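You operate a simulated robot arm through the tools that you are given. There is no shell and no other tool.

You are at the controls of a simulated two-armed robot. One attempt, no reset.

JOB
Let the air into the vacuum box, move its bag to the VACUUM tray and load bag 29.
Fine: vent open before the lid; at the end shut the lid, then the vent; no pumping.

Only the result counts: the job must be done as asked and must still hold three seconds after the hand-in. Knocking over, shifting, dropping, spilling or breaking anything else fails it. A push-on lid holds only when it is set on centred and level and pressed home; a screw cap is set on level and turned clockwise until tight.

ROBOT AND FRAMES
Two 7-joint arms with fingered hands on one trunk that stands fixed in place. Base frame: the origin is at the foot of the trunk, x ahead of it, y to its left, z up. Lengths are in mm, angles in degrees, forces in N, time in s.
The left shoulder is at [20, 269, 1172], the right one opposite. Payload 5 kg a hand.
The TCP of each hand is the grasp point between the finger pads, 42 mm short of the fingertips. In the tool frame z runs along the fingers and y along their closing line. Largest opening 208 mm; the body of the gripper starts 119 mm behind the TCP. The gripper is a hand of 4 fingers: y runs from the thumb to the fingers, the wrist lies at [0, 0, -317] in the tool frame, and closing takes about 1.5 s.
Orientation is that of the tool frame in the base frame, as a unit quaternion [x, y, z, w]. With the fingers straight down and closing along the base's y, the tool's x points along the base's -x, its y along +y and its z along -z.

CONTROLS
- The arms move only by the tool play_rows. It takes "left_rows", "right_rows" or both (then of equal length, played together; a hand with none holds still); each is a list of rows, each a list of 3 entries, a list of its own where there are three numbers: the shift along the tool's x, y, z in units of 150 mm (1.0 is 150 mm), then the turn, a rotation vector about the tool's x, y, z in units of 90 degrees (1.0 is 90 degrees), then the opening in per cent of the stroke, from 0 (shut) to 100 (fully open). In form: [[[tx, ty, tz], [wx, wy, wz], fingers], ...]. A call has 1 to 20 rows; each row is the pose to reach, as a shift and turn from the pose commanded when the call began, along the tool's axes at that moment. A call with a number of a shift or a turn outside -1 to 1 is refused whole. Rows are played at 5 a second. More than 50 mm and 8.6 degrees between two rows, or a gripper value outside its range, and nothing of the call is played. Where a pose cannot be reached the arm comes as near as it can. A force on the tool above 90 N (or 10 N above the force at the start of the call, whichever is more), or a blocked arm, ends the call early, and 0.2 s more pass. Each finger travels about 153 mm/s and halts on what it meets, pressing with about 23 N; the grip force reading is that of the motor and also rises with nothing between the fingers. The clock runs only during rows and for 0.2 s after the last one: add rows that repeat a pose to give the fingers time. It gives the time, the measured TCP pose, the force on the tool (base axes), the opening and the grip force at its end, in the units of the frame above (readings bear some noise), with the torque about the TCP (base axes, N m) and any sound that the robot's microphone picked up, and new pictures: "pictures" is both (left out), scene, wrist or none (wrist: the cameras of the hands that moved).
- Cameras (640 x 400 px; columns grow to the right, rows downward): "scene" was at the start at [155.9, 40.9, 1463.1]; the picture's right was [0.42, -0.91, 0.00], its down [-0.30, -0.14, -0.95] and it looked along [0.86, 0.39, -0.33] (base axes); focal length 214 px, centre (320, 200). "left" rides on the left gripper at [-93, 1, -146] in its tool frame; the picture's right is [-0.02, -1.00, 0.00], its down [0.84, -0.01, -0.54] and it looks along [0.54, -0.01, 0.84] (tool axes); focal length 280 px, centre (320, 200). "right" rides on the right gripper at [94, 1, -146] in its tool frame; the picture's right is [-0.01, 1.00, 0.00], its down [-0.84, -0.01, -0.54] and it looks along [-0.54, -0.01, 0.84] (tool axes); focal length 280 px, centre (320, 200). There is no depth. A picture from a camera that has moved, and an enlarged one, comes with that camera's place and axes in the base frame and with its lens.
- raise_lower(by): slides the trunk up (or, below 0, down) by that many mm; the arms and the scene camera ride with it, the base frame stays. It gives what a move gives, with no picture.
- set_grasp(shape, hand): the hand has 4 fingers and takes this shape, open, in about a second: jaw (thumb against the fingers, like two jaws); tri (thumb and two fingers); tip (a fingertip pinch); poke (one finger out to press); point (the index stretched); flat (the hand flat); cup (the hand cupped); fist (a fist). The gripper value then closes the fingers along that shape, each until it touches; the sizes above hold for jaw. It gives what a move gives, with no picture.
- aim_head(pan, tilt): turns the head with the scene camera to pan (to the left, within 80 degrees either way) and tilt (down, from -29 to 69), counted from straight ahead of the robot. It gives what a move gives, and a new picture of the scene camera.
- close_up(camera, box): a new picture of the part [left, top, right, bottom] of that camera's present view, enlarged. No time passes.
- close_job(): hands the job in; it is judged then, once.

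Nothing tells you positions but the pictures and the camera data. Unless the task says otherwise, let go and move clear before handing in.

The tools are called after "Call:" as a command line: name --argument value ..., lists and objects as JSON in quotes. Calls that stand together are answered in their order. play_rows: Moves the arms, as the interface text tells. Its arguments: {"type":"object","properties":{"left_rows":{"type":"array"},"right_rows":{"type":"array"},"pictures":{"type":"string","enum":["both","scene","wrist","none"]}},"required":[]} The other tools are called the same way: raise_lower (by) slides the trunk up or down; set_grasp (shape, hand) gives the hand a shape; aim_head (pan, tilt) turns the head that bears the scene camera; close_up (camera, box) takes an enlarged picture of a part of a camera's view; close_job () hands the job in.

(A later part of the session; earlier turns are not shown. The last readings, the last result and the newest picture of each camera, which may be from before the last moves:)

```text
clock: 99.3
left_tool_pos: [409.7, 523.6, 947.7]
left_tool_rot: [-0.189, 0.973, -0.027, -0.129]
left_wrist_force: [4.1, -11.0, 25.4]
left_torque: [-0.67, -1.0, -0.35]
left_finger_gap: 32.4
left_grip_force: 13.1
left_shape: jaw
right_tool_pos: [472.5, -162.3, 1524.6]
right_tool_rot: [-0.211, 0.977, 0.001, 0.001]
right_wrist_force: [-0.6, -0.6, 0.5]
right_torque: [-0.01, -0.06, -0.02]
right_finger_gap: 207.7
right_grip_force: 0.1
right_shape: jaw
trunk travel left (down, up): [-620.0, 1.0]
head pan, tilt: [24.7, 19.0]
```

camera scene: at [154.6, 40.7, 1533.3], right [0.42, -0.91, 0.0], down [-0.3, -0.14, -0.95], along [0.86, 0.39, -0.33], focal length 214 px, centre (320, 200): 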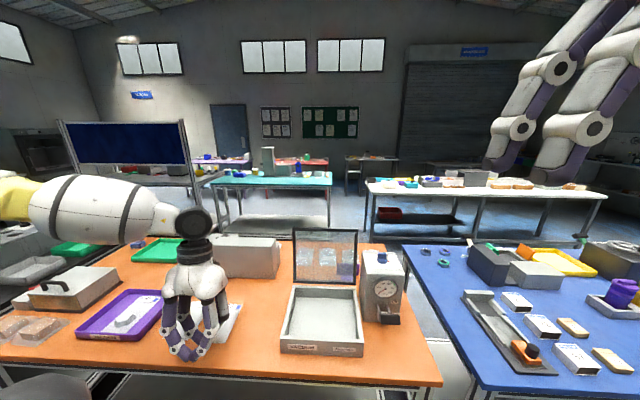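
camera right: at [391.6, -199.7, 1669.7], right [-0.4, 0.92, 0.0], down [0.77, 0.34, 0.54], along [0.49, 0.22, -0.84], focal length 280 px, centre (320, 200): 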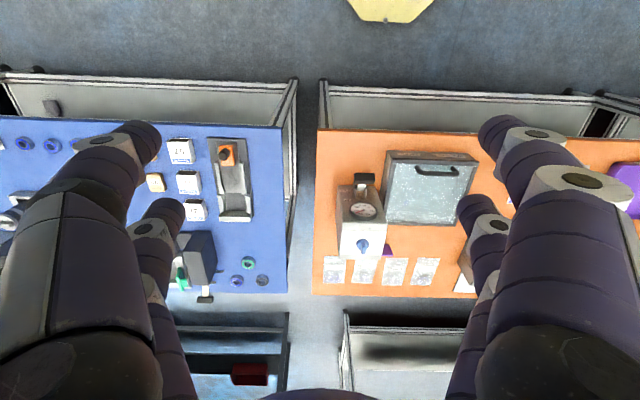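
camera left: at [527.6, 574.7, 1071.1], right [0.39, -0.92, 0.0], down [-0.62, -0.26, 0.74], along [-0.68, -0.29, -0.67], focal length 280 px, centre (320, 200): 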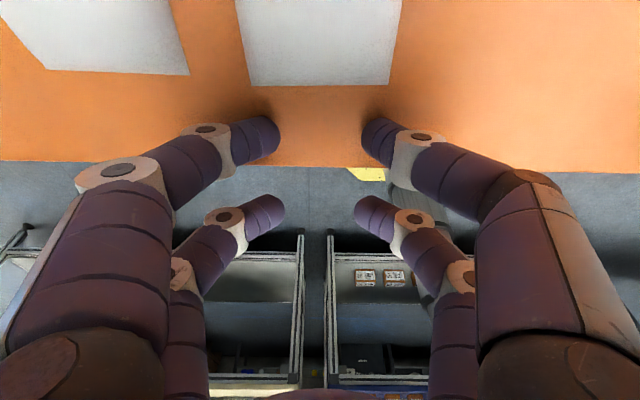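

The table is touched at z≈951. I'll raise to about 952 and push forward along the bag's length at 50 mm/s.

Call:
play_rows --left_rows '[[[0.006, 0, -0.02], [0, 0, 0], 25], [[0.011, 0, -0.039], [0, 0, 0], 25], [[0.011, 0, -0.039], [0, 0, 0], 25]]' --pictures "wrist"

Call:
play_rows --left_rows '[[[-0.065, 0, -0.018], [0, 0, 0], 25], [[-0.13, 0, -0.036], [0, 0, 0], 25], [[-0.195, 0, -0.054], [0, 0, 0], 25], [[-0.26, 0, -0.072], [0, 0, 0], 25], [[-0.32, 0, -0.089], [0, 0, 0], 25], [[-0.32, 0, -0.089], [0, 0, 0], 25]]' --pictures "both"

Call:
close_up --camera "scene" --box '[130, 280, 270, 370]'

```text
clock: 100.1
left_tool_pos: [409.2, 525.6, 952.5]
left_tool_rot: [-0.189, 0.973, -0.025, -0.13]
left_wrist_force: [-0.9, 1.1, 0.1]
left_torque: [-0.01, -0.03, -0.05]
left_finger_gap: 12.4
left_grip_force: 23.1
left_shape: jaw
right_tool_pos: [474.4, -159.3, 1524.7]
right_tool_rot: [-0.213, 0.977, 0.0, -0.001]
right_wrist_force: [-0.3, 0.3, -0.3]
right_torque: [0.01, -0.05, 0.01]
right_finger_gap: 207.8
right_grip_force: 0.1
right_shape: jaw
trunk travel left (down, up): [-620.0, 1.0]
head pan, tilt: [24.7, 19.0]
camera left: at [527.9, 575.4, 1070.2], right [0.39, -0.92, 0.0], down [-0.62, -0.26, 0.74], along [-0.68, -0.29, -0.67], focal length 280 px, centre (320, 200)
```

left: 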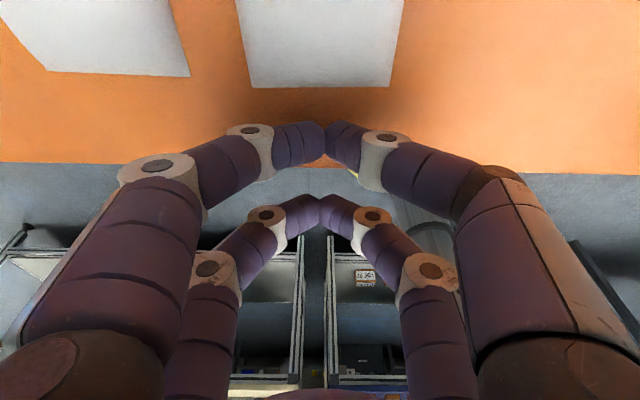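

```text
clock: 101.5
left_tool_pos: [456.9, 545.9, 954.1]
left_tool_rot: [-0.189, 0.973, -0.025, -0.131]
left_wrist_force: [0.9, -0.3, -0.6]
left_torque: [-0.04, 0.01, -0.03]
left_finger_gap: 12.1
left_grip_force: 23.0
left_shape: jaw
right_tool_pos: [475.3, -160.1, 1524.9]
right_tool_rot: [-0.213, 0.977, 0.0, 0.001]
right_wrist_force: [0.2, -0.9, -0.3]
right_torque: [-0.01, -0.07, -0.02]
right_finger_gap: 208.1
right_grip_force: 0.1
right_shape: jaw
trunk travel left (down, up): [-620.0, 1.0]
head pan, tilt: [24.7, 19.0]
camera scene: at [154.5, 40.9, 1533.3], right [0.42, -0.91, 0.0], down [-0.3, -0.14, -0.95], along [0.86, 0.39, -0.33], focal length 214 px, centre (320, 200)
camera left: at [574.8, 594.9, 1070.7], right [0.39, -0.92, 0.0], down [-0.62, -0.26, 0.74], along [-0.68, -0.29, -0.67], focal length 280 px, centre (320, 200)
```

scene: 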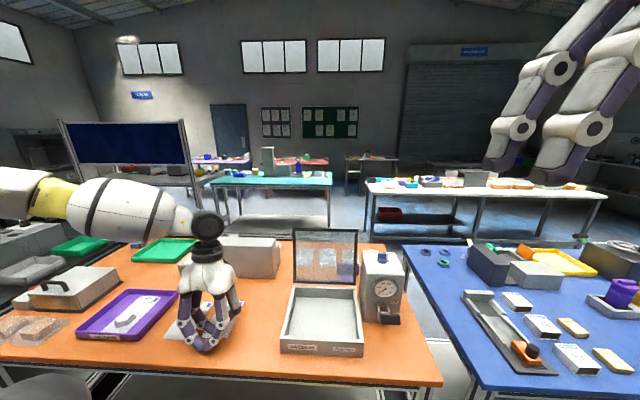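
left: 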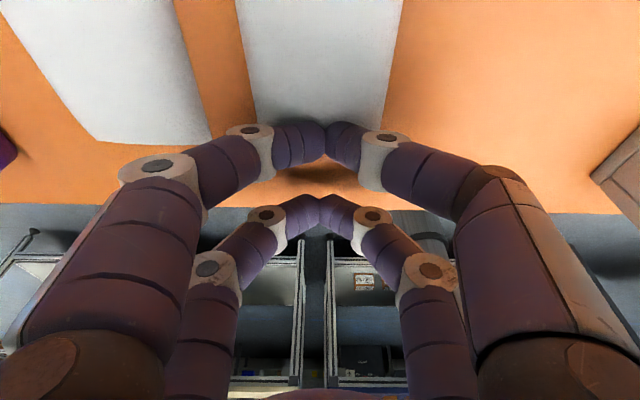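

```text
4.44 times, centred on (200, 325) of scene
camera zoom: at [154.5, 40.9, 1533.3], right [0.42, -0.91, 0.0], down [-0.3, -0.14, -0.95], along [0.86, 0.39, -0.33], focal length 953 px, centre (853, -356)
```

zoom: 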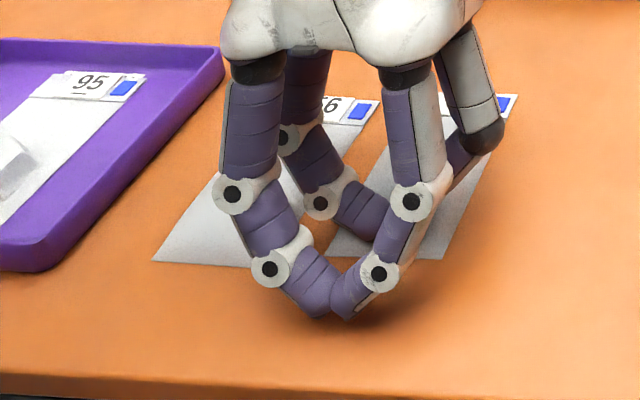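

The bag has slid about 20 mm and stayed straight, and bag 56 hasn't moved, but the fingers stayed closed after the table contact. I'll back off slightly and reopen them for the two-point push.

Call:
play_rows --left_rows '[[[0.04, 0, 0.011], [0, 0, 0], 40], [[0.04, 0, 0.011], [0, 0, 0], 50], [[0.04, 0, 0.011], [0, 0, 0], 35], [[0.04, 0, 0.011], [0, 0, 0], 25], [[0.04, 0, 0.011], [0, 0, 0], 25]]' --pictures "wrist"

Call:
close_up --camera "left" --box '[180, 0, 460, 200]'

```text
clock: 102.7
left_tool_pos: [449.5, 542.3, 953.7]
left_tool_rot: [-0.188, 0.973, -0.026, -0.131]
left_wrist_force: [0.5, -0.4, -0.6]
left_torque: [0.03, -0.05, 0.0]
left_finger_gap: 33.0
left_grip_force: 20.4
left_shape: jaw
right_tool_pos: [475.1, -160.1, 1525.7]
right_tool_rot: [-0.213, 0.977, 0.001, 0.001]
right_wrist_force: [-0.1, -0.9, 0.1]
right_torque: [0.01, -0.01, 0.02]
right_finger_gap: 207.7
right_grip_force: 0.1
right_shape: jaw
trunk travel left (down, up): [-620.0, 1.0]
head pan, tilt: [24.7, 19.0]
camera left: at [568.6, 592.2, 1070.1], right [0.39, -0.92, 0.0], down [-0.62, -0.26, 0.74], along [-0.68, -0.29, -0.67], focal length 280 px, centre (320, 200)
```

left: 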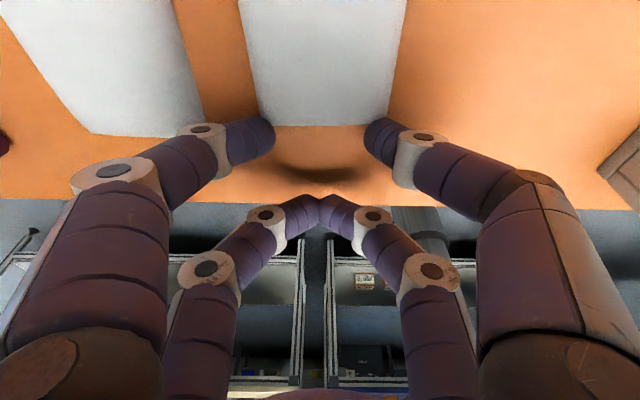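

```text
2.00 times, centred on (320, 100) of left
camera zoom: at [568.6, 592.2, 1070.1], right [0.39, -0.92, 0.0], down [-0.62, -0.26, 0.74], along [-0.68, -0.29, -0.67], focal length 561 px, centre (320, 400)
```

zoom: 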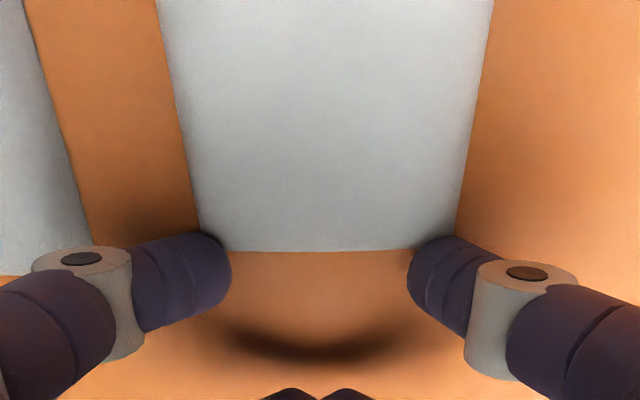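

Now the two far fingertips sit at the near corners of the bag. I'll push forward in stages and watch its alignment.

Call:
play_rows --left_rows '[[[-0.065, 0, -0.018], [0, 0, 0], 25], [[-0.13, 0, -0.036], [0, 0, 0], 25], [[-0.195, 0, -0.054], [0, 0, 0], 25], [[-0.26, 0, -0.072], [0, 0, 0], 25], [[-0.32, 0, -0.089], [0, 0, 0], 25], [[-0.38, 0, -0.105], [0, 0, 0], 25], [[-0.38, 0, -0.105], [0, 0, 0], 25]]' --pictures "both"

Call:
close_up --camera "scene" --box '[130, 270, 270, 360]'

```text
clock: 104.3
left_tool_pos: [503.2, 564.3, 952.8]
left_tool_rot: [-0.19, 0.973, -0.025, -0.13]
left_wrist_force: [-0.1, 0.3, 5.3]
left_torque: [0.11, -0.08, 0.0]
left_finger_gap: 33.2
left_grip_force: 22.9
left_shape: jaw
right_tool_pos: [474.4, -159.4, 1524.4]
right_tool_rot: [-0.213, 0.977, 0.001, 0.001]
right_wrist_force: [0.1, 0.2, -0.4]
right_torque: [-0.04, -0.02, -0.02]
right_finger_gap: 207.9
right_grip_force: 0.1
right_shape: jaw
trunk travel left (down, up): [-620.0, 1.0]
head pan, tilt: [24.7, 19.0]
camera scene: at [154.5, 40.8, 1533.3], right [0.42, -0.91, 0.0], down [-0.3, -0.14, -0.95], along [0.86, 0.39, -0.33], focal length 214 px, centre (320, 200)
camera left: at [622.9, 614.1, 1069.9], right [0.39, -0.92, 0.0], down [-0.62, -0.26, 0.74], along [-0.68, -0.29, -0.67], focal length 280 px, centre (320, 200)
```

scene: 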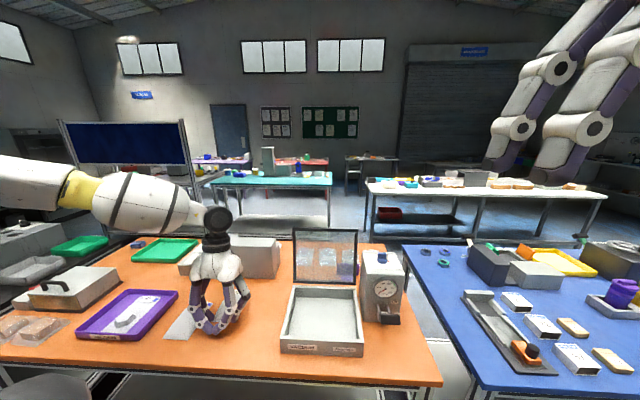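
left: 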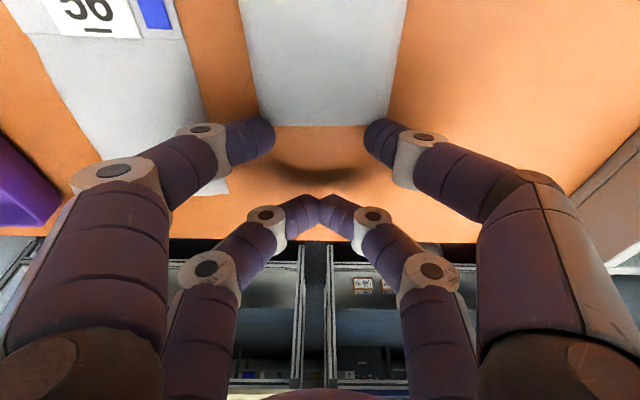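

```text
4.44 times, centred on (200, 315) of scene
camera zoom: at [154.5, 40.8, 1533.3], right [0.42, -0.91, 0.0], down [-0.3, -0.14, -0.95], along [0.86, 0.39, -0.33], focal length 953 px, centre (853, -311)
```

zoom: 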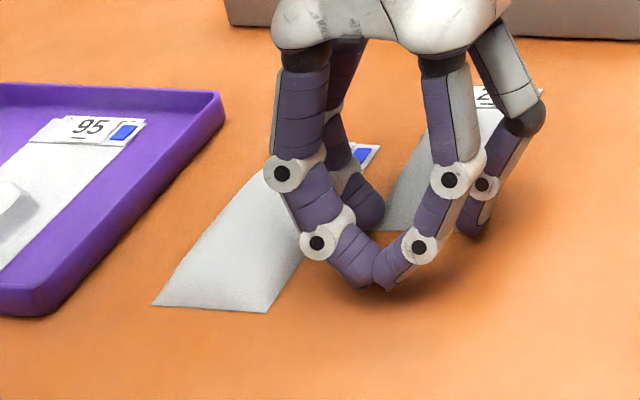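

Bag 29 slides straight back, and bag 56 and the tray haven't moved. I'll push another 50 mm.

Call:
play_rows --left_rows '[[[-0.065, 0, -0.018], [0, 0, 0], 25], [[-0.13, 0, -0.036], [0, 0, 0], 25], [[-0.195, 0, -0.054], [0, 0, 0], 25], [[-0.26, 0, -0.072], [0, 0, 0], 25], [[-0.325, 0, -0.09], [0, 0, 0], 25], [[-0.325, 0, -0.09], [0, 0, 0], 25]]' --pictures "both"

Call:
close_up --camera "scene" --box '[130, 260, 290, 350]'

```text
clock: 105.7
left_tool_pos: [549.9, 583.6, 953.4]
left_tool_rot: [-0.189, 0.973, -0.026, -0.131]
left_wrist_force: [0.7, 0.4, -0.7]
left_torque: [0.02, -0.02, 0.04]
left_finger_gap: 33.0
left_grip_force: 23.2
left_shape: jaw
right_tool_pos: [475.3, -159.1, 1524.3]
right_tool_rot: [-0.213, 0.977, 0.0, 0.001]
right_wrist_force: [-0.1, -0.8, -0.7]
right_torque: [0.01, -0.02, 0.02]
right_finger_gap: 208.0
right_grip_force: 0.1
right_shape: jaw
trunk travel left (down, up): [-620.0, 1.0]
head pan, tilt: [24.7, 19.0]
camera scene: at [154.5, 40.9, 1533.3], right [0.42, -0.91, 0.0], down [-0.3, -0.14, -0.95], along [0.86, 0.39, -0.33], focal length 214 px, centre (320, 200)
camera left: at [669.6, 632.9, 1070.5], right [0.39, -0.92, 0.0], down [-0.62, -0.26, 0.74], along [-0.68, -0.29, -0.67], focal length 280 px, centre (320, 200)
```

scene: 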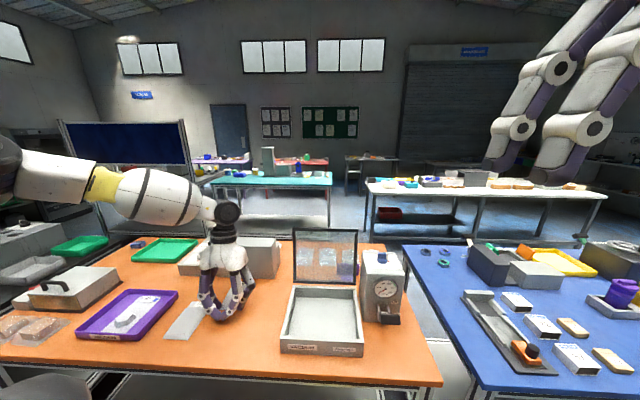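
left: 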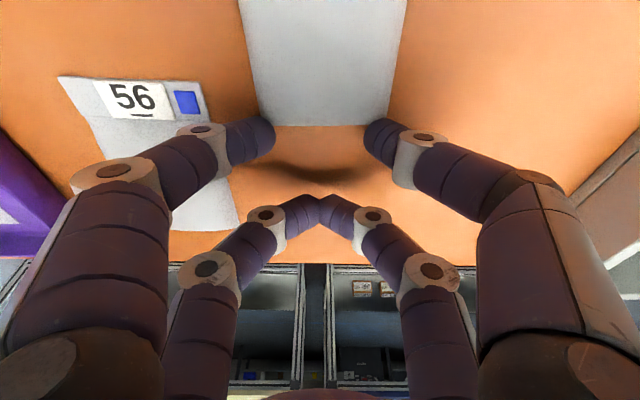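

```text
4.00 times, centred on (210, 305) of scene
camera zoom: at [154.5, 40.9, 1533.3], right [0.42, -0.91, 0.0], down [-0.3, -0.14, -0.95], along [0.86, 0.39, -0.33], focal length 858 px, centre (760, -220)
```

zoom: 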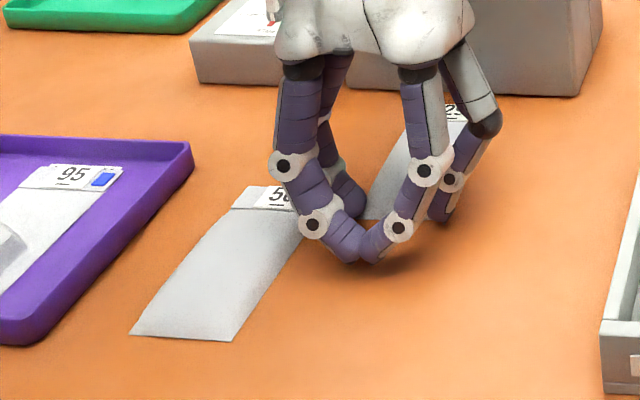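

Bag 29 is now well behind bag 56 with space around it. I'll back off, rise and tilt the hand forward again to view and grip it.

Call:
play_rows --left_rows '[[[0.05, 0, 0.014], [0, 0, 0], 30], [[0.1, 0, -0.05], [0, 0, 0], 40], [[0.15, 0, -0.2], [0, 0, 0], 50], [[0.2, 0, -0.4], [0, 0, 0], 50], [[0.25, 0, -0.6], [0, 0, 0], 50], [[0.3, 0, -0.8], [0, 0, 0], 50]]' --pictures "none"

Call:
play_rows --left_rows '[[[-0.1, 0, 0], [0, -0.09, 0], 50], [[-0.2, 0, 0], [0, -0.18, 0], 50], [[-0.3, 0, 0], [0, -0.27, 0], 50], [[-0.4, 0, 0], [0, -0.36, 0], 50], [[-0.5, 0, 0], [0, -0.444, 0], 50], [[-0.5, 0, 0], [0, -0.444, 0], 50]]' --pictures "both"

Call:
close_up --camera "left" --box '[180, 60, 460, 280]'

```text
clock: 107.1
left_tool_pos: [540.9, 580.3, 1082.8]
left_tool_rot: [-0.189, 0.973, -0.025, -0.13]
left_wrist_force: [0.3, -0.4, -0.3]
left_torque: [0.02, 0.0, 0.0]
left_finger_gap: 103.5
left_grip_force: 0.1
left_shape: jaw
right_tool_pos: [473.9, -161.2, 1523.9]
right_tool_rot: [-0.212, 0.977, 0.001, 0.001]
right_wrist_force: [0.0, -0.9, -0.6]
right_torque: [0.06, 0.01, 0.0]
right_finger_gap: 207.8
right_grip_force: 0.0
right_shape: jaw
trunk travel left (down, up): [-620.0, 1.0]
head pan, tilt: [24.7, 19.0]
```

```text
clock: 108.5
left_tool_pos: [609.7, 605.9, 1061.2]
left_tool_rot: [-0.187, 0.959, 0.041, 0.21]
left_wrist_force: [-0.5, 0.0, 0.5]
left_torque: [0.03, 0.03, 0.02]
left_finger_gap: 103.6
left_grip_force: 0.1
left_shape: jaw
right_tool_pos: [475.3, -159.7, 1525.4]
right_tool_rot: [-0.213, 0.977, 0.001, 0.0]
right_wrist_force: [0.3, -0.2, -0.3]
right_torque: [0.0, 0.05, 0.0]
right_finger_gap: 207.8
right_grip_force: 0.0
right_shape: jaw
trunk travel left (down, up): [-620.0, 1.0]
head pan, tilt: [24.7, 19.0]
camera scene: at [155.2, 40.6, 1533.2], right [0.42, -0.91, 0.0], down [-0.3, -0.14, -0.95], along [0.86, 0.39, -0.33], focal length 214 px, centre (320, 200)
camera left: at [630.3, 616.2, 1233.0], right [0.39, -0.92, 0.01], down [-0.91, -0.38, 0.14], along [-0.12, -0.06, -0.99], focal length 280 px, centre (320, 200)
```

scene: 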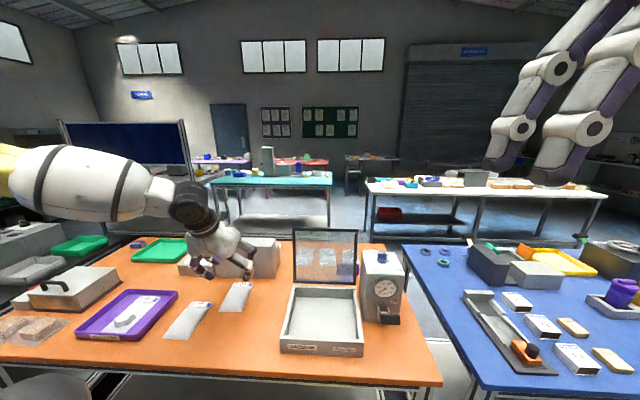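
left: 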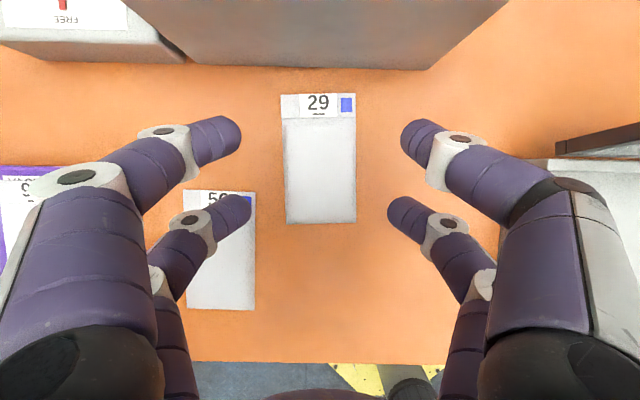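

```text
1.82 times, centred on (320, 170) of left
camera zoom: at [630.3, 616.2, 1233.0], right [0.39, -0.92, 0.01], down [-0.91, -0.38, 0.14], along [-0.12, -0.06, -0.99], focal length 510 px, centre (320, 254)
```

zoom: 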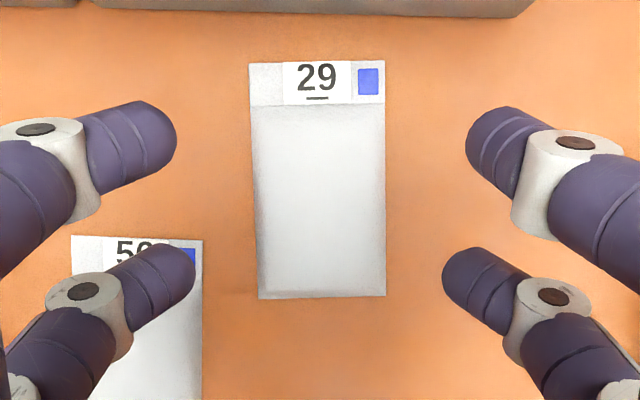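

Bag 29 lies square to the hand with free space on both sides at its body. I'll move to straddle its middle and descend.

Call:
play_rows --left_rows '[[[0.013, -0.003, 0.134], [0, 0, 0], 50], [[0.026, -0.005, 0.268], [0, 0, 0], 50], [[0.04, -0.008, 0.4], [0, 0, 0], 50], [[0.053, -0.01, 0.535], [0, 0, 0], 50], [[0.095, -0.01, 0.626], [0, 0, 0], 50], [[0.095, -0.01, 0.626], [0, 0, 0], 50]]' --pictures "wrist"

Call:
close_up --camera "left" --box '[160, 60, 480, 300]'

Call:
close_up --camera "scene" --box '[180, 255, 290, 335]'

```text
clock: 109.9
left_tool_pos: [632.4, 614.0, 971.6]
left_tool_rot: [-0.186, 0.959, 0.041, 0.209]
left_wrist_force: [-0.2, 0.9, 0.5]
left_torque: [0.02, 0.02, -0.03]
left_finger_gap: 103.6
left_grip_force: 0.0
left_shape: jaw
right_tool_pos: [474.3, -160.8, 1524.6]
right_tool_rot: [-0.212, 0.977, 0.0, 0.001]
right_wrist_force: [0.4, 0.6, 0.0]
right_torque: [0.03, -0.02, -0.04]
right_finger_gap: 207.9
right_grip_force: 0.0
right_shape: jaw
trunk travel left (down, up): [-620.0, 1.0]
head pan, tilt: [24.7, 19.0]
camera left: at [653.7, 624.2, 1143.4], right [0.39, -0.92, 0.01], down [-0.91, -0.38, 0.14], along [-0.12, -0.06, -0.99], focal length 280 px, centre (320, 200)
```

left: 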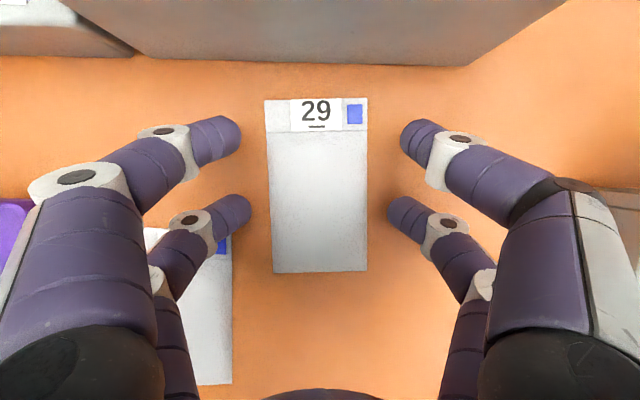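

```text
1.67 times, centred on (320, 180) of left
camera zoom: at [653.7, 624.2, 1143.4], right [0.39, -0.92, 0.01], down [-0.91, -0.38, 0.14], along [-0.12, -0.06, -0.99], focal length 467 px, centre (320, 233)
```

zoom: 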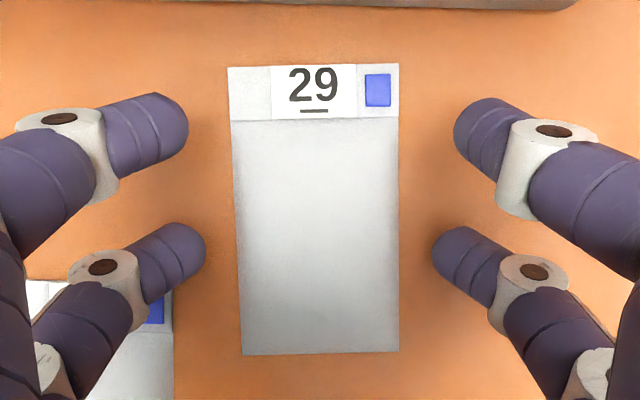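

```text
5.00 times, centred on (235, 295) of scene
camera zoom: at [154.5, 40.6, 1533.3], right [0.42, -0.91, 0.0], down [-0.3, -0.14, -0.95], along [0.86, 0.39, -0.33], focal length 1072 px, centre (745, -275)
```

zoom: 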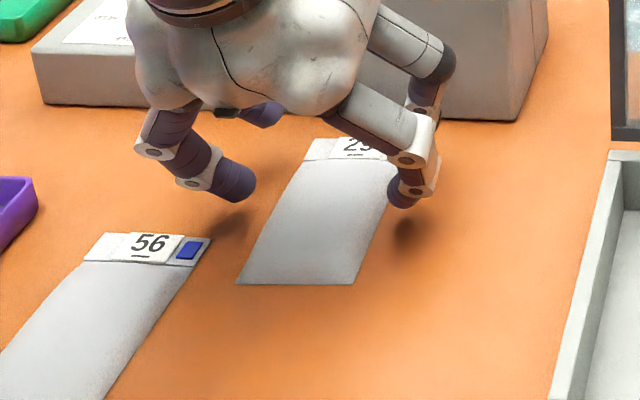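

The fingers straddle bag 29 evenly, about 15 mm above the table. I'll lower to the table and close slowly.

Call:
play_rows --left_rows '[[[0.013, 0, 0.028], [0, 0, 0], 50], [[0.026, 0, 0.056], [0, 0, 0], 50], [[0.039, 0, 0.085], [0, 0, 0], 50], [[0.039, 0, 0.085], [0, 0, 0], 50]]' --pictures "none"

Call:
close_up --camera "scene" --box '[180, 255, 290, 335]'

```text
clock: 110.9
left_tool_pos: [632.2, 613.8, 956.9]
left_tool_rot: [-0.187, 0.959, 0.041, 0.21]
left_wrist_force: [0.3, -0.6, 0.1]
left_torque: [0.01, 0.0, 0.02]
left_finger_gap: 103.3
left_grip_force: 0.0
left_shape: jaw
right_tool_pos: [475.3, -159.1, 1524.9]
right_tool_rot: [-0.213, 0.977, 0.0, 0.0]
right_wrist_force: [0.0, 0.3, -0.2]
right_torque: [0.03, -0.02, 0.0]
right_finger_gap: 207.8
right_grip_force: 0.0
right_shape: jaw
trunk travel left (down, up): [-620.0, 1.0]
head pan, tilt: [24.7, 19.0]
```

```text
5.00 times, centred on (235, 295) of scene
camera zoom: at [154.7, 40.8, 1533.3], right [0.42, -0.91, 0.0], down [-0.3, -0.14, -0.95], along [0.86, 0.39, -0.33], focal length 1072 px, centre (745, -275)
```

zoom: 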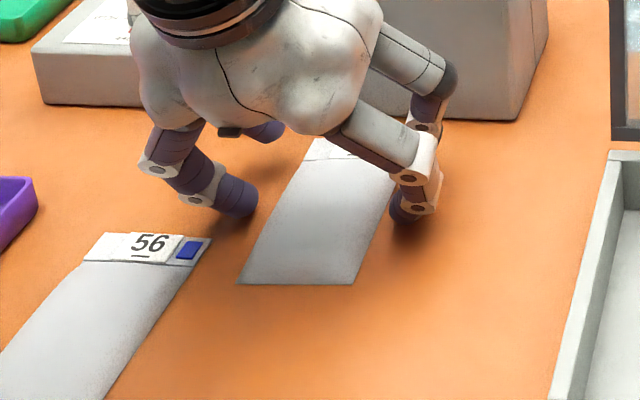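

The tips are just above the table. I'll close on the bag's sides now.

Call:
play_rows --left_rows '[[[0, 0, 0], [0, 0, 0], 45], [[0, 0, 0], [0, 0, 0], 40], [[0, 0, 0], [0, 0, 0], 35], [[0, 0, 0], [0, 0, 0], 30], [[0, 0, 0], [0, 0, 0], 20], [[0, 0, 0], [0, 0, 0], 10], [[0, 0, 0], [0, 0, 0], 0], [[0, 0, 0], [0, 0, 0], 0]]' --pictures "wrist"

Call:
close_up --camera "left" --box '[160, 60, 480, 300]'

Call:
close_up --camera "scene" --box '[180, 255, 290, 335]'

```text
clock: 112.7
left_tool_pos: [632.5, 613.6, 954.5]
left_tool_rot: [-0.186, 0.959, 0.041, 0.209]
left_wrist_force: [-0.7, -0.8, 1.3]
left_torque: [-0.09, 0.05, -0.05]
left_finger_gap: 12.9
left_grip_force: 23.4
left_shape: jaw
right_tool_pos: [475.3, -160.6, 1524.8]
right_tool_rot: [-0.213, 0.977, 0.0, 0.0]
right_wrist_force: [0.0, 0.2, 0.5]
right_torque: [0.02, 0.02, 0.01]
right_finger_gap: 207.8
right_grip_force: 0.0
right_shape: jaw
trunk travel left (down, up): [-620.0, 1.0]
head pan, tilt: [24.7, 19.0]
camera left: at [653.5, 624.4, 1127.7], right [0.39, -0.92, 0.01], down [-0.91, -0.38, 0.14], along [-0.13, -0.06, -0.99], focal length 280 px, centre (320, 200)
```

left: 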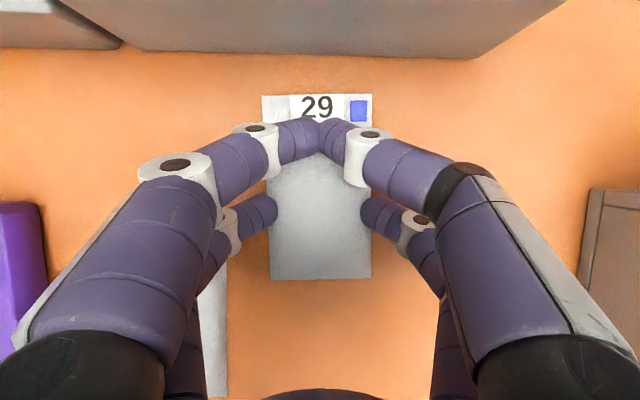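

```text
1.67 times, centred on (320, 180) of left
camera zoom: at [653.5, 624.4, 1127.7], right [0.39, -0.92, 0.01], down [-0.91, -0.38, 0.14], along [-0.13, -0.06, -0.99], focal length 467 px, centre (320, 233)
```

zoom: 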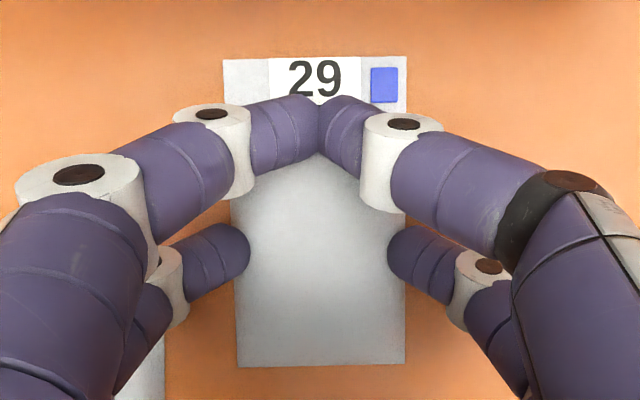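

```text
5.00 times, centred on (235, 295) of scene
camera zoom: at [154.9, 41.0, 1533.2], right [0.42, -0.91, 0.0], down [-0.3, -0.14, -0.95], along [0.86, 0.39, -0.33], focal length 1072 px, centre (745, -275)
```

zoom: 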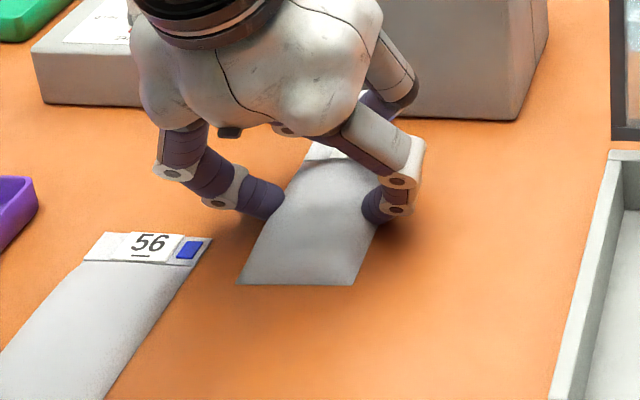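

The lower fingertips have stopped on the pillow's flanks. I'll lift slightly to test the hold.

Call:
play_rows --left_rows '[[[-0.008, 0, -0.018], [0, 0, 0], 0], [[-0.017, 0, -0.036], [0, 0, 0], 0], [[-0.028, 0, -0.06], [0, 0, 0], 0], [[-0.042, 0, -0.09], [0, 0, 0], 0], [[-0.042, 0, -0.09], [0, 0, 0], 0]]' --pictures "wrist"

Call:
close_up --camera "scene" --box '[180, 255, 290, 335]'

Call:
close_up --camera "left" --box '[160, 60, 480, 300]'

```text
clock: 113.9
left_tool_pos: [632.1, 614.5, 971.3]
left_tool_rot: [-0.186, 0.959, 0.04, 0.209]
left_wrist_force: [0.6, 0.6, -1.8]
left_torque: [0.0, -0.01, 0.0]
left_finger_gap: 13.0
left_grip_force: 22.8
left_shape: jaw
right_tool_pos: [476.8, -160.6, 1525.1]
right_tool_rot: [-0.213, 0.977, 0.001, 0.0]
right_wrist_force: [0.5, 0.3, 0.2]
right_torque: [0.0, -0.02, -0.04]
right_finger_gap: 207.8
right_grip_force: 0.1
right_shape: jaw
trunk travel left (down, up): [-620.0, 1.0]
head pan, tilt: [24.7, 19.0]
camera left: at [654.5, 625.3, 1143.4], right [0.39, -0.92, 0.01], down [-0.91, -0.38, 0.14], along [-0.12, -0.06, -0.99], focal length 280 px, centre (320, 200)
```

left: 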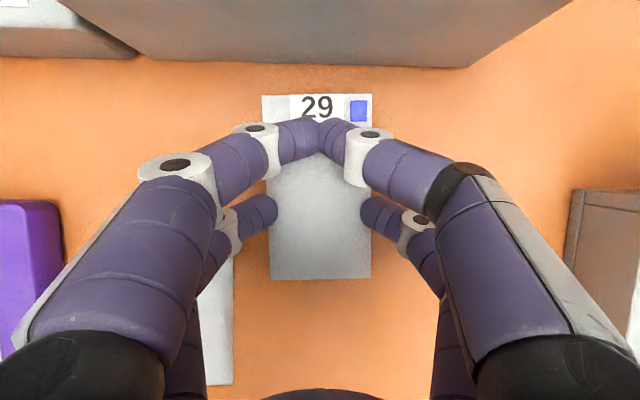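

```text
5.00 times, centred on (235, 295) of scene
camera zoom: at [155.0, 41.0, 1533.2], right [0.42, -0.91, 0.0], down [-0.3, -0.14, -0.95], along [0.86, 0.39, -0.33], focal length 1072 px, centre (745, -275)
```

zoom: 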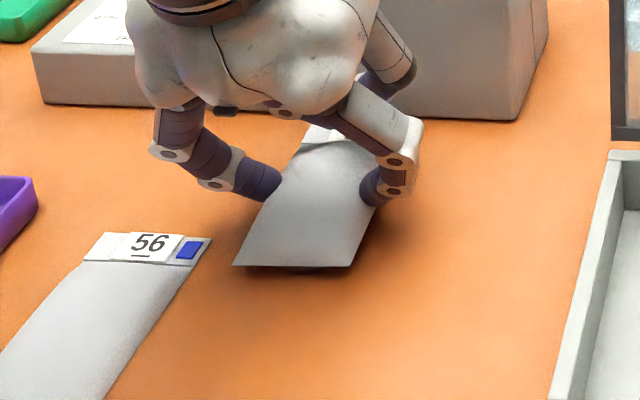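

```text
1.67 times, centred on (320, 180) of left
camera zoom: at [654.5, 625.3, 1143.4], right [0.39, -0.92, 0.01], down [-0.91, -0.38, 0.14], along [-0.12, -0.06, -0.99], focal length 467 px, centre (320, 233)
```

zoom: 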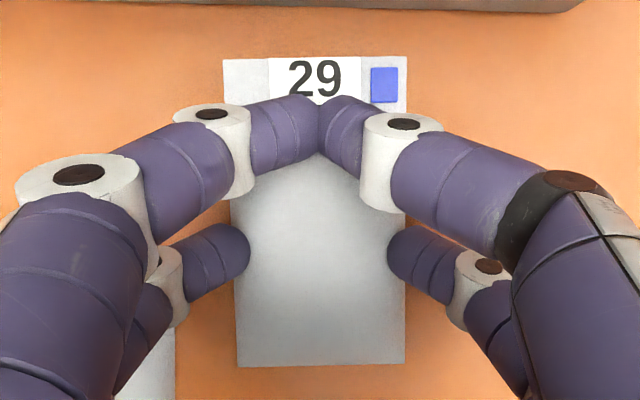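

Bag 29 is off the table and level. I'll raise it high enough to clear the box walls.

Call:
play_rows --left_rows '[[[-0.05, 0, -0.11], [0, 0, 0], 0], [[-0.11, 0, -0.24], [0, 0, 0], 0], [[-0.17, 0, -0.37], [0, 0, 0], 0], [[-0.23, 0, -0.5], [0, 0, 0], 0], [[-0.29, 0, -0.63], [0, 0, 0], 0], [[-0.345, 0, -0.751], [0, 0, 0], 0], [[-0.345, 0, -0.751], [0, 0, 0], 0]]' --pictures "none"

Call:
play_rows --left_rows '[[[0.036, -0.125, -0.016], [0, 0, 0], 0], [[0.071, -0.25, -0.033], [0, 0, 0], 0], [[0.107, -0.375, -0.049], [0, 0, 0], 0], [[0.142, -0.5, -0.065], [0, 0, 0], 0], [[0.178, -0.625, -0.082], [0, 0, 0], 0], [[0.213, -0.75, -0.098], [0, 0, 0], 0], [[0.213, -0.75, -0.098], [0, 0, 0], 0]]' --pictures "both"

```text
clock: 115.5
left_tool_pos: [632.5, 615.2, 1093.4]
left_tool_rot: [-0.186, 0.959, 0.041, 0.209]
left_wrist_force: [-0.3, 0.6, -1.4]
left_torque: [-0.01, -0.05, -0.01]
left_finger_gap: 12.6
left_grip_force: 22.7
left_shape: jaw
right_tool_pos: [475.6, -160.2, 1525.6]
right_tool_rot: [-0.213, 0.977, 0.0, -0.001]
right_wrist_force: [1.3, -0.1, 0.6]
right_torque: [-0.01, 0.06, 0.02]
right_finger_gap: 207.9
right_grip_force: 0.0
right_shape: jaw
trunk travel left (down, up): [-620.0, 1.0]
head pan, tilt: [24.7, 19.0]
```

```text
clock: 117.1
left_tool_pos: [640.2, 497.3, 1094.6]
left_tool_rot: [-0.188, 0.959, 0.041, 0.209]
left_wrist_force: [-0.2, -0.1, -1.3]
left_torque: [-0.02, -0.04, -0.03]
left_finger_gap: 13.3
left_grip_force: 22.9
left_shape: jaw
right_tool_pos: [475.3, -158.2, 1523.7]
right_tool_rot: [-0.213, 0.977, 0.0, 0.0]
right_wrist_force: [0.2, 0.7, 0.7]
right_torque: [-0.07, 0.04, 0.0]
right_finger_gap: 208.0
right_grip_force: 0.0
right_shape: jaw
trunk travel left (down, up): [-620.0, 1.0]
head pan, tilt: [24.7, 19.0]
camera scene: at [154.7, 41.7, 1533.2], right [0.42, -0.91, 0.0], down [-0.3, -0.14, -0.95], along [0.86, 0.39, -0.33], focal length 214 px, centre (320, 200)
camera left: at [663.3, 507.8, 1267.3], right [0.39, -0.92, 0.01], down [-0.91, -0.38, 0.14], along [-0.12, -0.06, -0.99], focal length 280 px, centre (320, 200)
```

scene: 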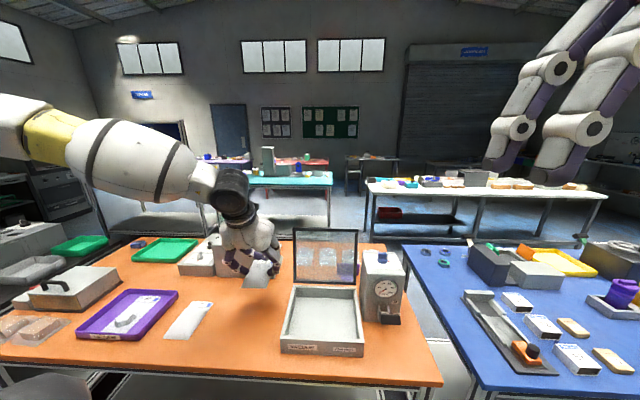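
left: 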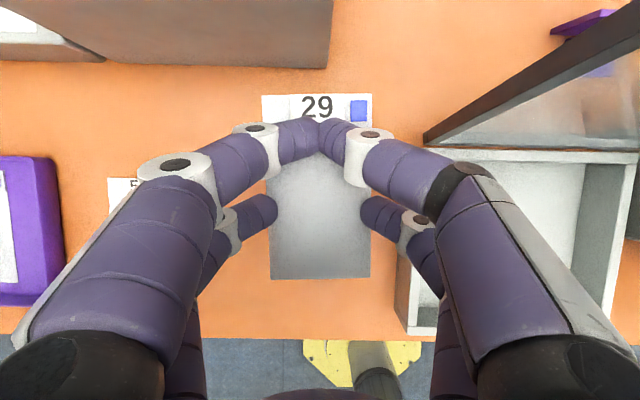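

The lid stands close to my path, so I'll pull back toward the robot before moving right over the box.

Call:
play_rows --left_rows '[[[0.084, 0, -0.038], [0, 0, 0], 0], [[0.167, 0, -0.077], [0, 0, 0], 0], [[0.251, 0, -0.115], [0, 0, 0], 0], [[0.334, 0, -0.154], [0, 0, 0], 0], [[0.418, 0, -0.192], [0, 0, 0], 0], [[0.418, 0, -0.192], [0, 0, 0], 0]]' --pictures "none"

Call:
play_rows --left_rows '[[[0, -0.125, 0], [0, 0, 0], 0], [[0, -0.25, 0], [0, 0, 0], 0], [[0, -0.375, 0], [0, 0, 0], 0], [[0, -0.5, 0], [0, 0, 0], 0], [[0, -0.625, 0], [0, 0, 0], 0], [[0, -0.75, 0], [0, 0, 0], 0], [[0, -0.75, 0], [0, 0, 0], 0]]' --pictures "both"

```text
clock: 118.5
left_tool_pos: [576.7, 471.7, 1095.2]
left_tool_rot: [-0.186, 0.959, 0.041, 0.209]
left_wrist_force: [0.1, 0.1, -1.4]
left_torque: [0.01, 0.02, 0.03]
left_finger_gap: 12.7
left_grip_force: 22.9
left_shape: jaw
right_tool_pos: [475.7, -159.8, 1525.3]
right_tool_rot: [-0.211, 0.977, 0.0, 0.0]
right_wrist_force: [0.6, -0.8, -0.3]
right_torque: [-0.01, 0.07, 0.01]
right_finger_gap: 208.1
right_grip_force: 0.1
right_shape: jaw
trunk travel left (down, up): [-620.0, 1.0]
head pan, tilt: [24.7, 19.0]
```

```text
clock: 120.1
left_tool_pos: [620.7, 367.2, 1095.6]
left_tool_rot: [-0.188, 0.959, 0.041, 0.21]
left_wrist_force: [0.1, 0.1, -0.2]
left_torque: [-0.06, -0.03, -0.02]
left_finger_gap: 13.2
left_grip_force: 22.7
left_shape: jaw
right_tool_pos: [474.3, -158.8, 1525.1]
right_tool_rot: [-0.213, 0.977, 0.0, 0.0]
right_wrist_force: [0.9, 0.3, 1.1]
right_torque: [-0.05, -0.04, -0.01]
right_finger_gap: 207.8
right_grip_force: 0.1
right_shape: jaw
trunk travel left (down, up): [-620.0, 1.0]
head pan, tilt: [24.7, 19.0]
camera scene: at [154.5, 41.7, 1533.2], right [0.42, -0.91, 0.0], down [-0.3, -0.14, -0.95], along [0.86, 0.39, -0.33], focal length 214 px, centre (320, 200)
camera left: at [641.9, 377.7, 1267.2], right [0.39, -0.92, 0.01], down [-0.91, -0.38, 0.14], along [-0.12, -0.06, -0.99], focal length 280 px, centre (320, 200)
```

scene: 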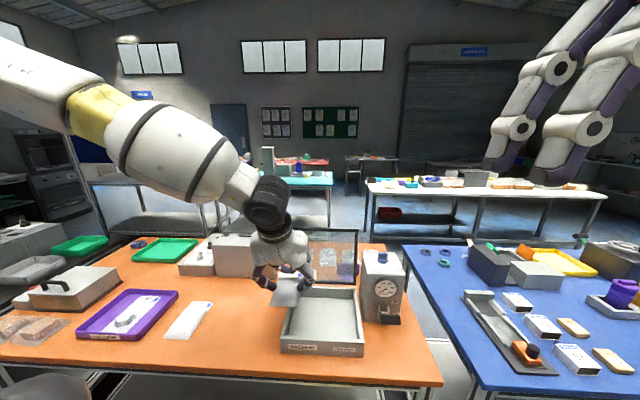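
left: 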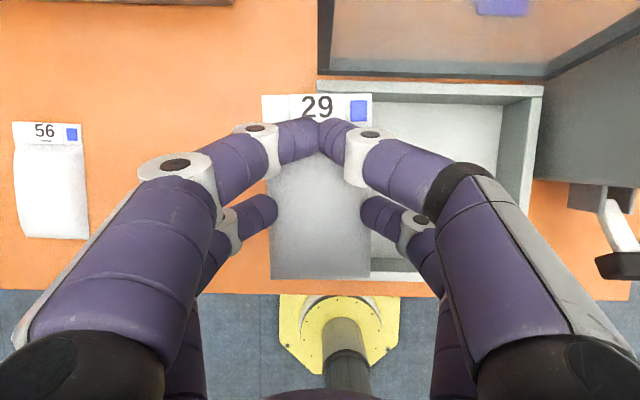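

The path is clear of the lid. One more move right centres the bag over the box.

Call:
play_rows --left_rows '[[[0, -0.125, 0], [0, 0, 0], 0], [[0, -0.25, 0], [0, 0, 0], 0], [[0, -0.375, 0], [0, 0, 0], 0], [[0.005, -0.5, 0], [0, 0, 0], 0], [[0.01, -0.625, -0.003], [0, 0, 0], 0], [[0.013, -0.75, -0.006], [0, 0, 0], 0], [[0.013, -0.75, -0.006], [0, 0, 0], 0]]' --pictures "both"

Call:
close_up --camera "left" --box '[160, 40, 480, 300]'

Call:
close_up --camera "scene" --box '[260, 235, 380, 355]'

```text
clock: 121.7
left_tool_pos: [659.6, 262.0, 1095.7]
left_tool_rot: [-0.187, 0.959, 0.041, 0.21]
left_wrist_force: [0.1, 0.0, -0.3]
left_torque: [-0.01, -0.06, -0.02]
left_finger_gap: 13.0
left_grip_force: 23.0
left_shape: jaw
right_tool_pos: [473.7, -159.9, 1524.8]
right_tool_rot: [-0.213, 0.977, 0.001, 0.001]
right_wrist_force: [-0.6, 0.3, 0.0]
right_torque: [0.0, -0.09, 0.0]
right_finger_gap: 207.8
right_grip_force: 0.1
right_shape: jaw
trunk travel left (down, up): [-620.0, 1.0]
head pan, tilt: [24.7, 19.0]
camera scene: at [154.2, 41.0, 1533.3], right [0.42, -0.91, 0.0], down [-0.3, -0.14, -0.95], along [0.86, 0.39, -0.33], focal length 214 px, centre (320, 200)
camera left: at [681.7, 272.3, 1268.3], right [0.39, -0.92, 0.01], down [-0.91, -0.38, 0.14], along [-0.12, -0.06, -0.99], focal length 280 px, centre (320, 200)
```

scene: 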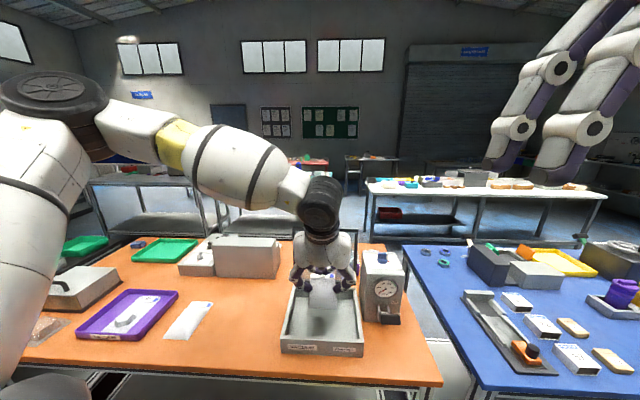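
left: 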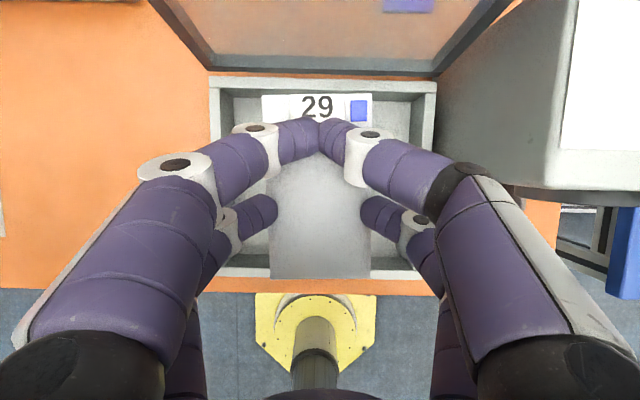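

```text
1.54 times, centred on (320, 170) of left
camera zoom: at [681.7, 272.3, 1268.3], right [0.39, -0.92, 0.01], down [-0.91, -0.38, 0.14], along [-0.12, -0.06, -0.99], focal length 431 px, centre (320, 246)
```

zoom: 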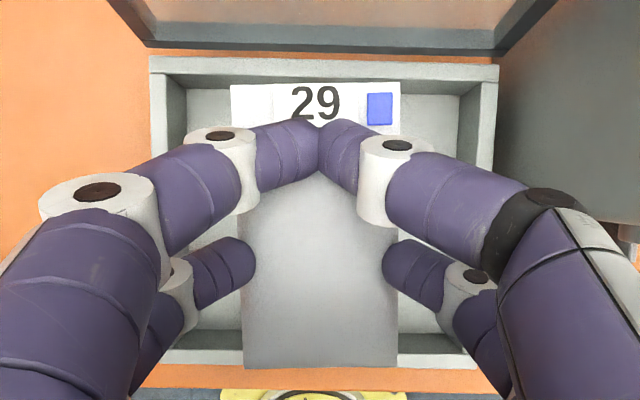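

```text
3.33 times, centred on (320, 295) of scene
camera zoom: at [154.2, 41.0, 1533.3], right [0.42, -0.91, 0.0], down [-0.3, -0.14, -0.95], along [0.86, 0.39, -0.33], focal length 715 px, centre (320, -117)
```

zoom: 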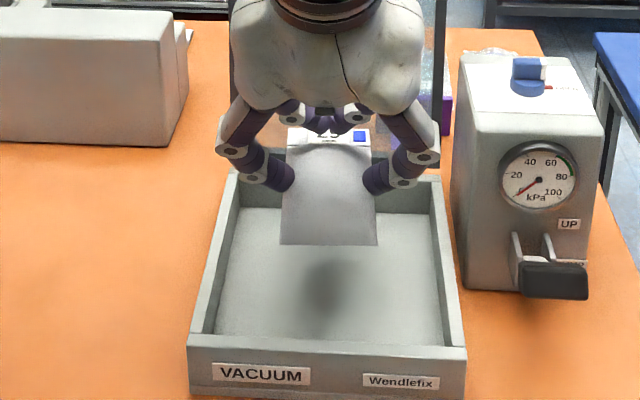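

The bag is centred over the box, label at the back, just as bag 95 was. I'll lower it in two stages.

Call:
play_rows --left_rows '[[[0.05, -0.005, 0.11], [0, 0, 0], 0], [[0.1, -0.01, 0.22], [0, 0, 0], 0], [[0.15, -0.013, 0.33], [0, 0, 0], 0], [[0.2, -0.013, 0.44], [0, 0, 0], 0], [[0.255, -0.013, 0.555], [0, 0, 0], 0], [[0.307, -0.013, 0.667], [0, 0, 0], 0], [[0.307, -0.013, 0.667], [0, 0, 0], 0]]' --pictures "both"

Call:
close_up --camera "left" --box '[160, 40, 480, 300]'

Call:
close_up --camera "scene" --box '[260, 255, 380, 355]'

```text
clock: 123.3
left_tool_pos: [661.4, 258.4, 985.7]
left_tool_rot: [-0.186, 0.959, 0.04, 0.211]
left_wrist_force: [0.0, -0.2, -1.1]
left_torque: [0.08, -0.02, 0.01]
left_finger_gap: 13.0
left_grip_force: 22.7
left_shape: jaw
right_tool_pos: [474.8, -159.7, 1524.4]
right_tool_rot: [-0.213, 0.977, 0.0, 0.001]
right_wrist_force: [-0.1, -0.3, 0.0]
right_torque: [-0.01, -0.03, 0.01]
right_finger_gap: 208.1
right_grip_force: 0.1
right_shape: jaw
trunk travel left (down, up): [-620.0, 1.0]
head pan, tilt: [24.7, 19.0]
camera scene: at [154.5, 40.7, 1533.3], right [0.42, -0.91, 0.0], down [-0.3, -0.14, -0.95], along [0.86, 0.39, -0.33], focal length 214 px, centre (320, 200)
camera left: at [682.9, 269.6, 1158.1], right [0.39, -0.92, 0.01], down [-0.91, -0.38, 0.14], along [-0.12, -0.06, -0.99], focal length 280 px, centre (320, 200)
```

scene: 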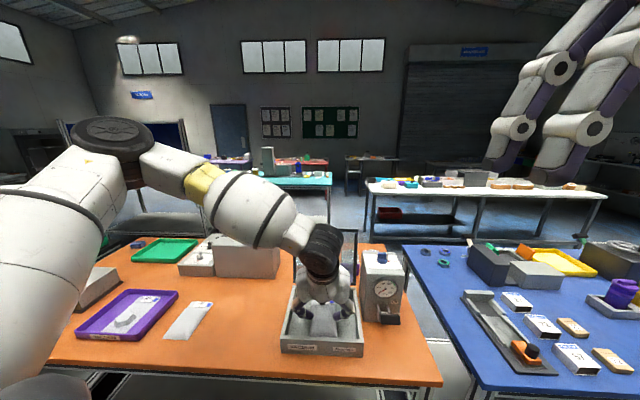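
left: 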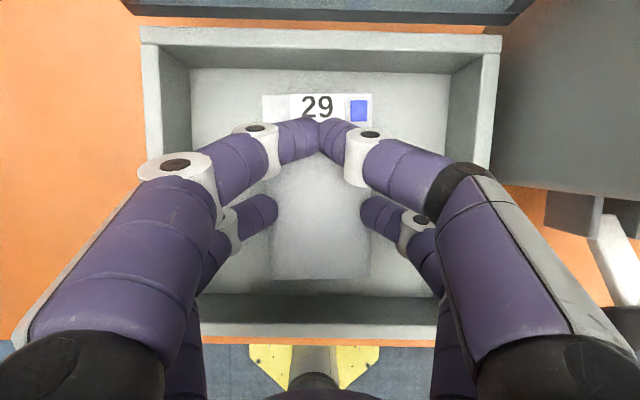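

```text
1.54 times, centred on (320, 170) of left
camera zoom: at [682.9, 269.6, 1158.1], right [0.39, -0.92, 0.01], down [-0.91, -0.38, 0.14], along [-0.12, -0.06, -0.99], focal length 431 px, centre (320, 246)
```

zoom: 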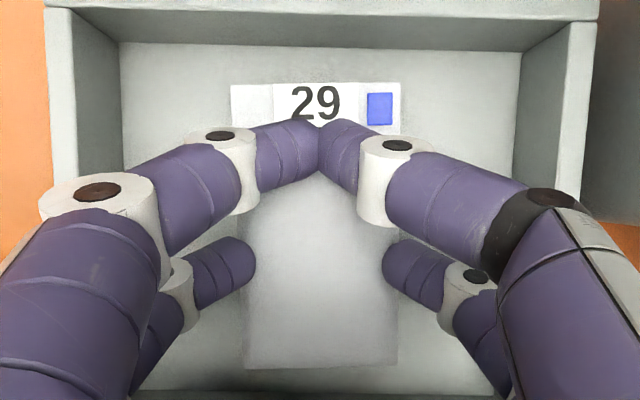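

```text
4.00 times, centred on (320, 305) of scene
camera zoom: at [154.5, 40.7, 1533.3], right [0.42, -0.91, 0.0], down [-0.3, -0.14, -0.95], along [0.86, 0.39, -0.33], focal length 858 px, centre (320, -220)
```

zoom: 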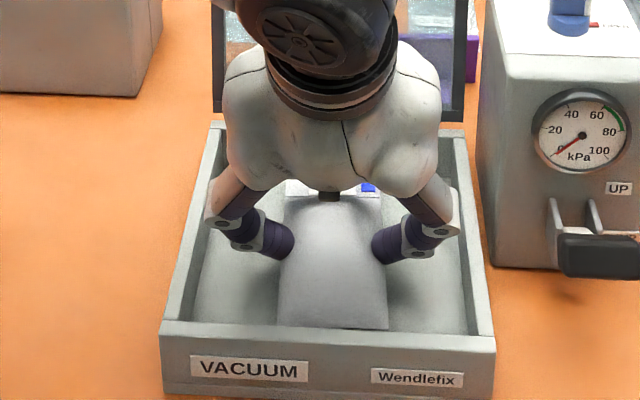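

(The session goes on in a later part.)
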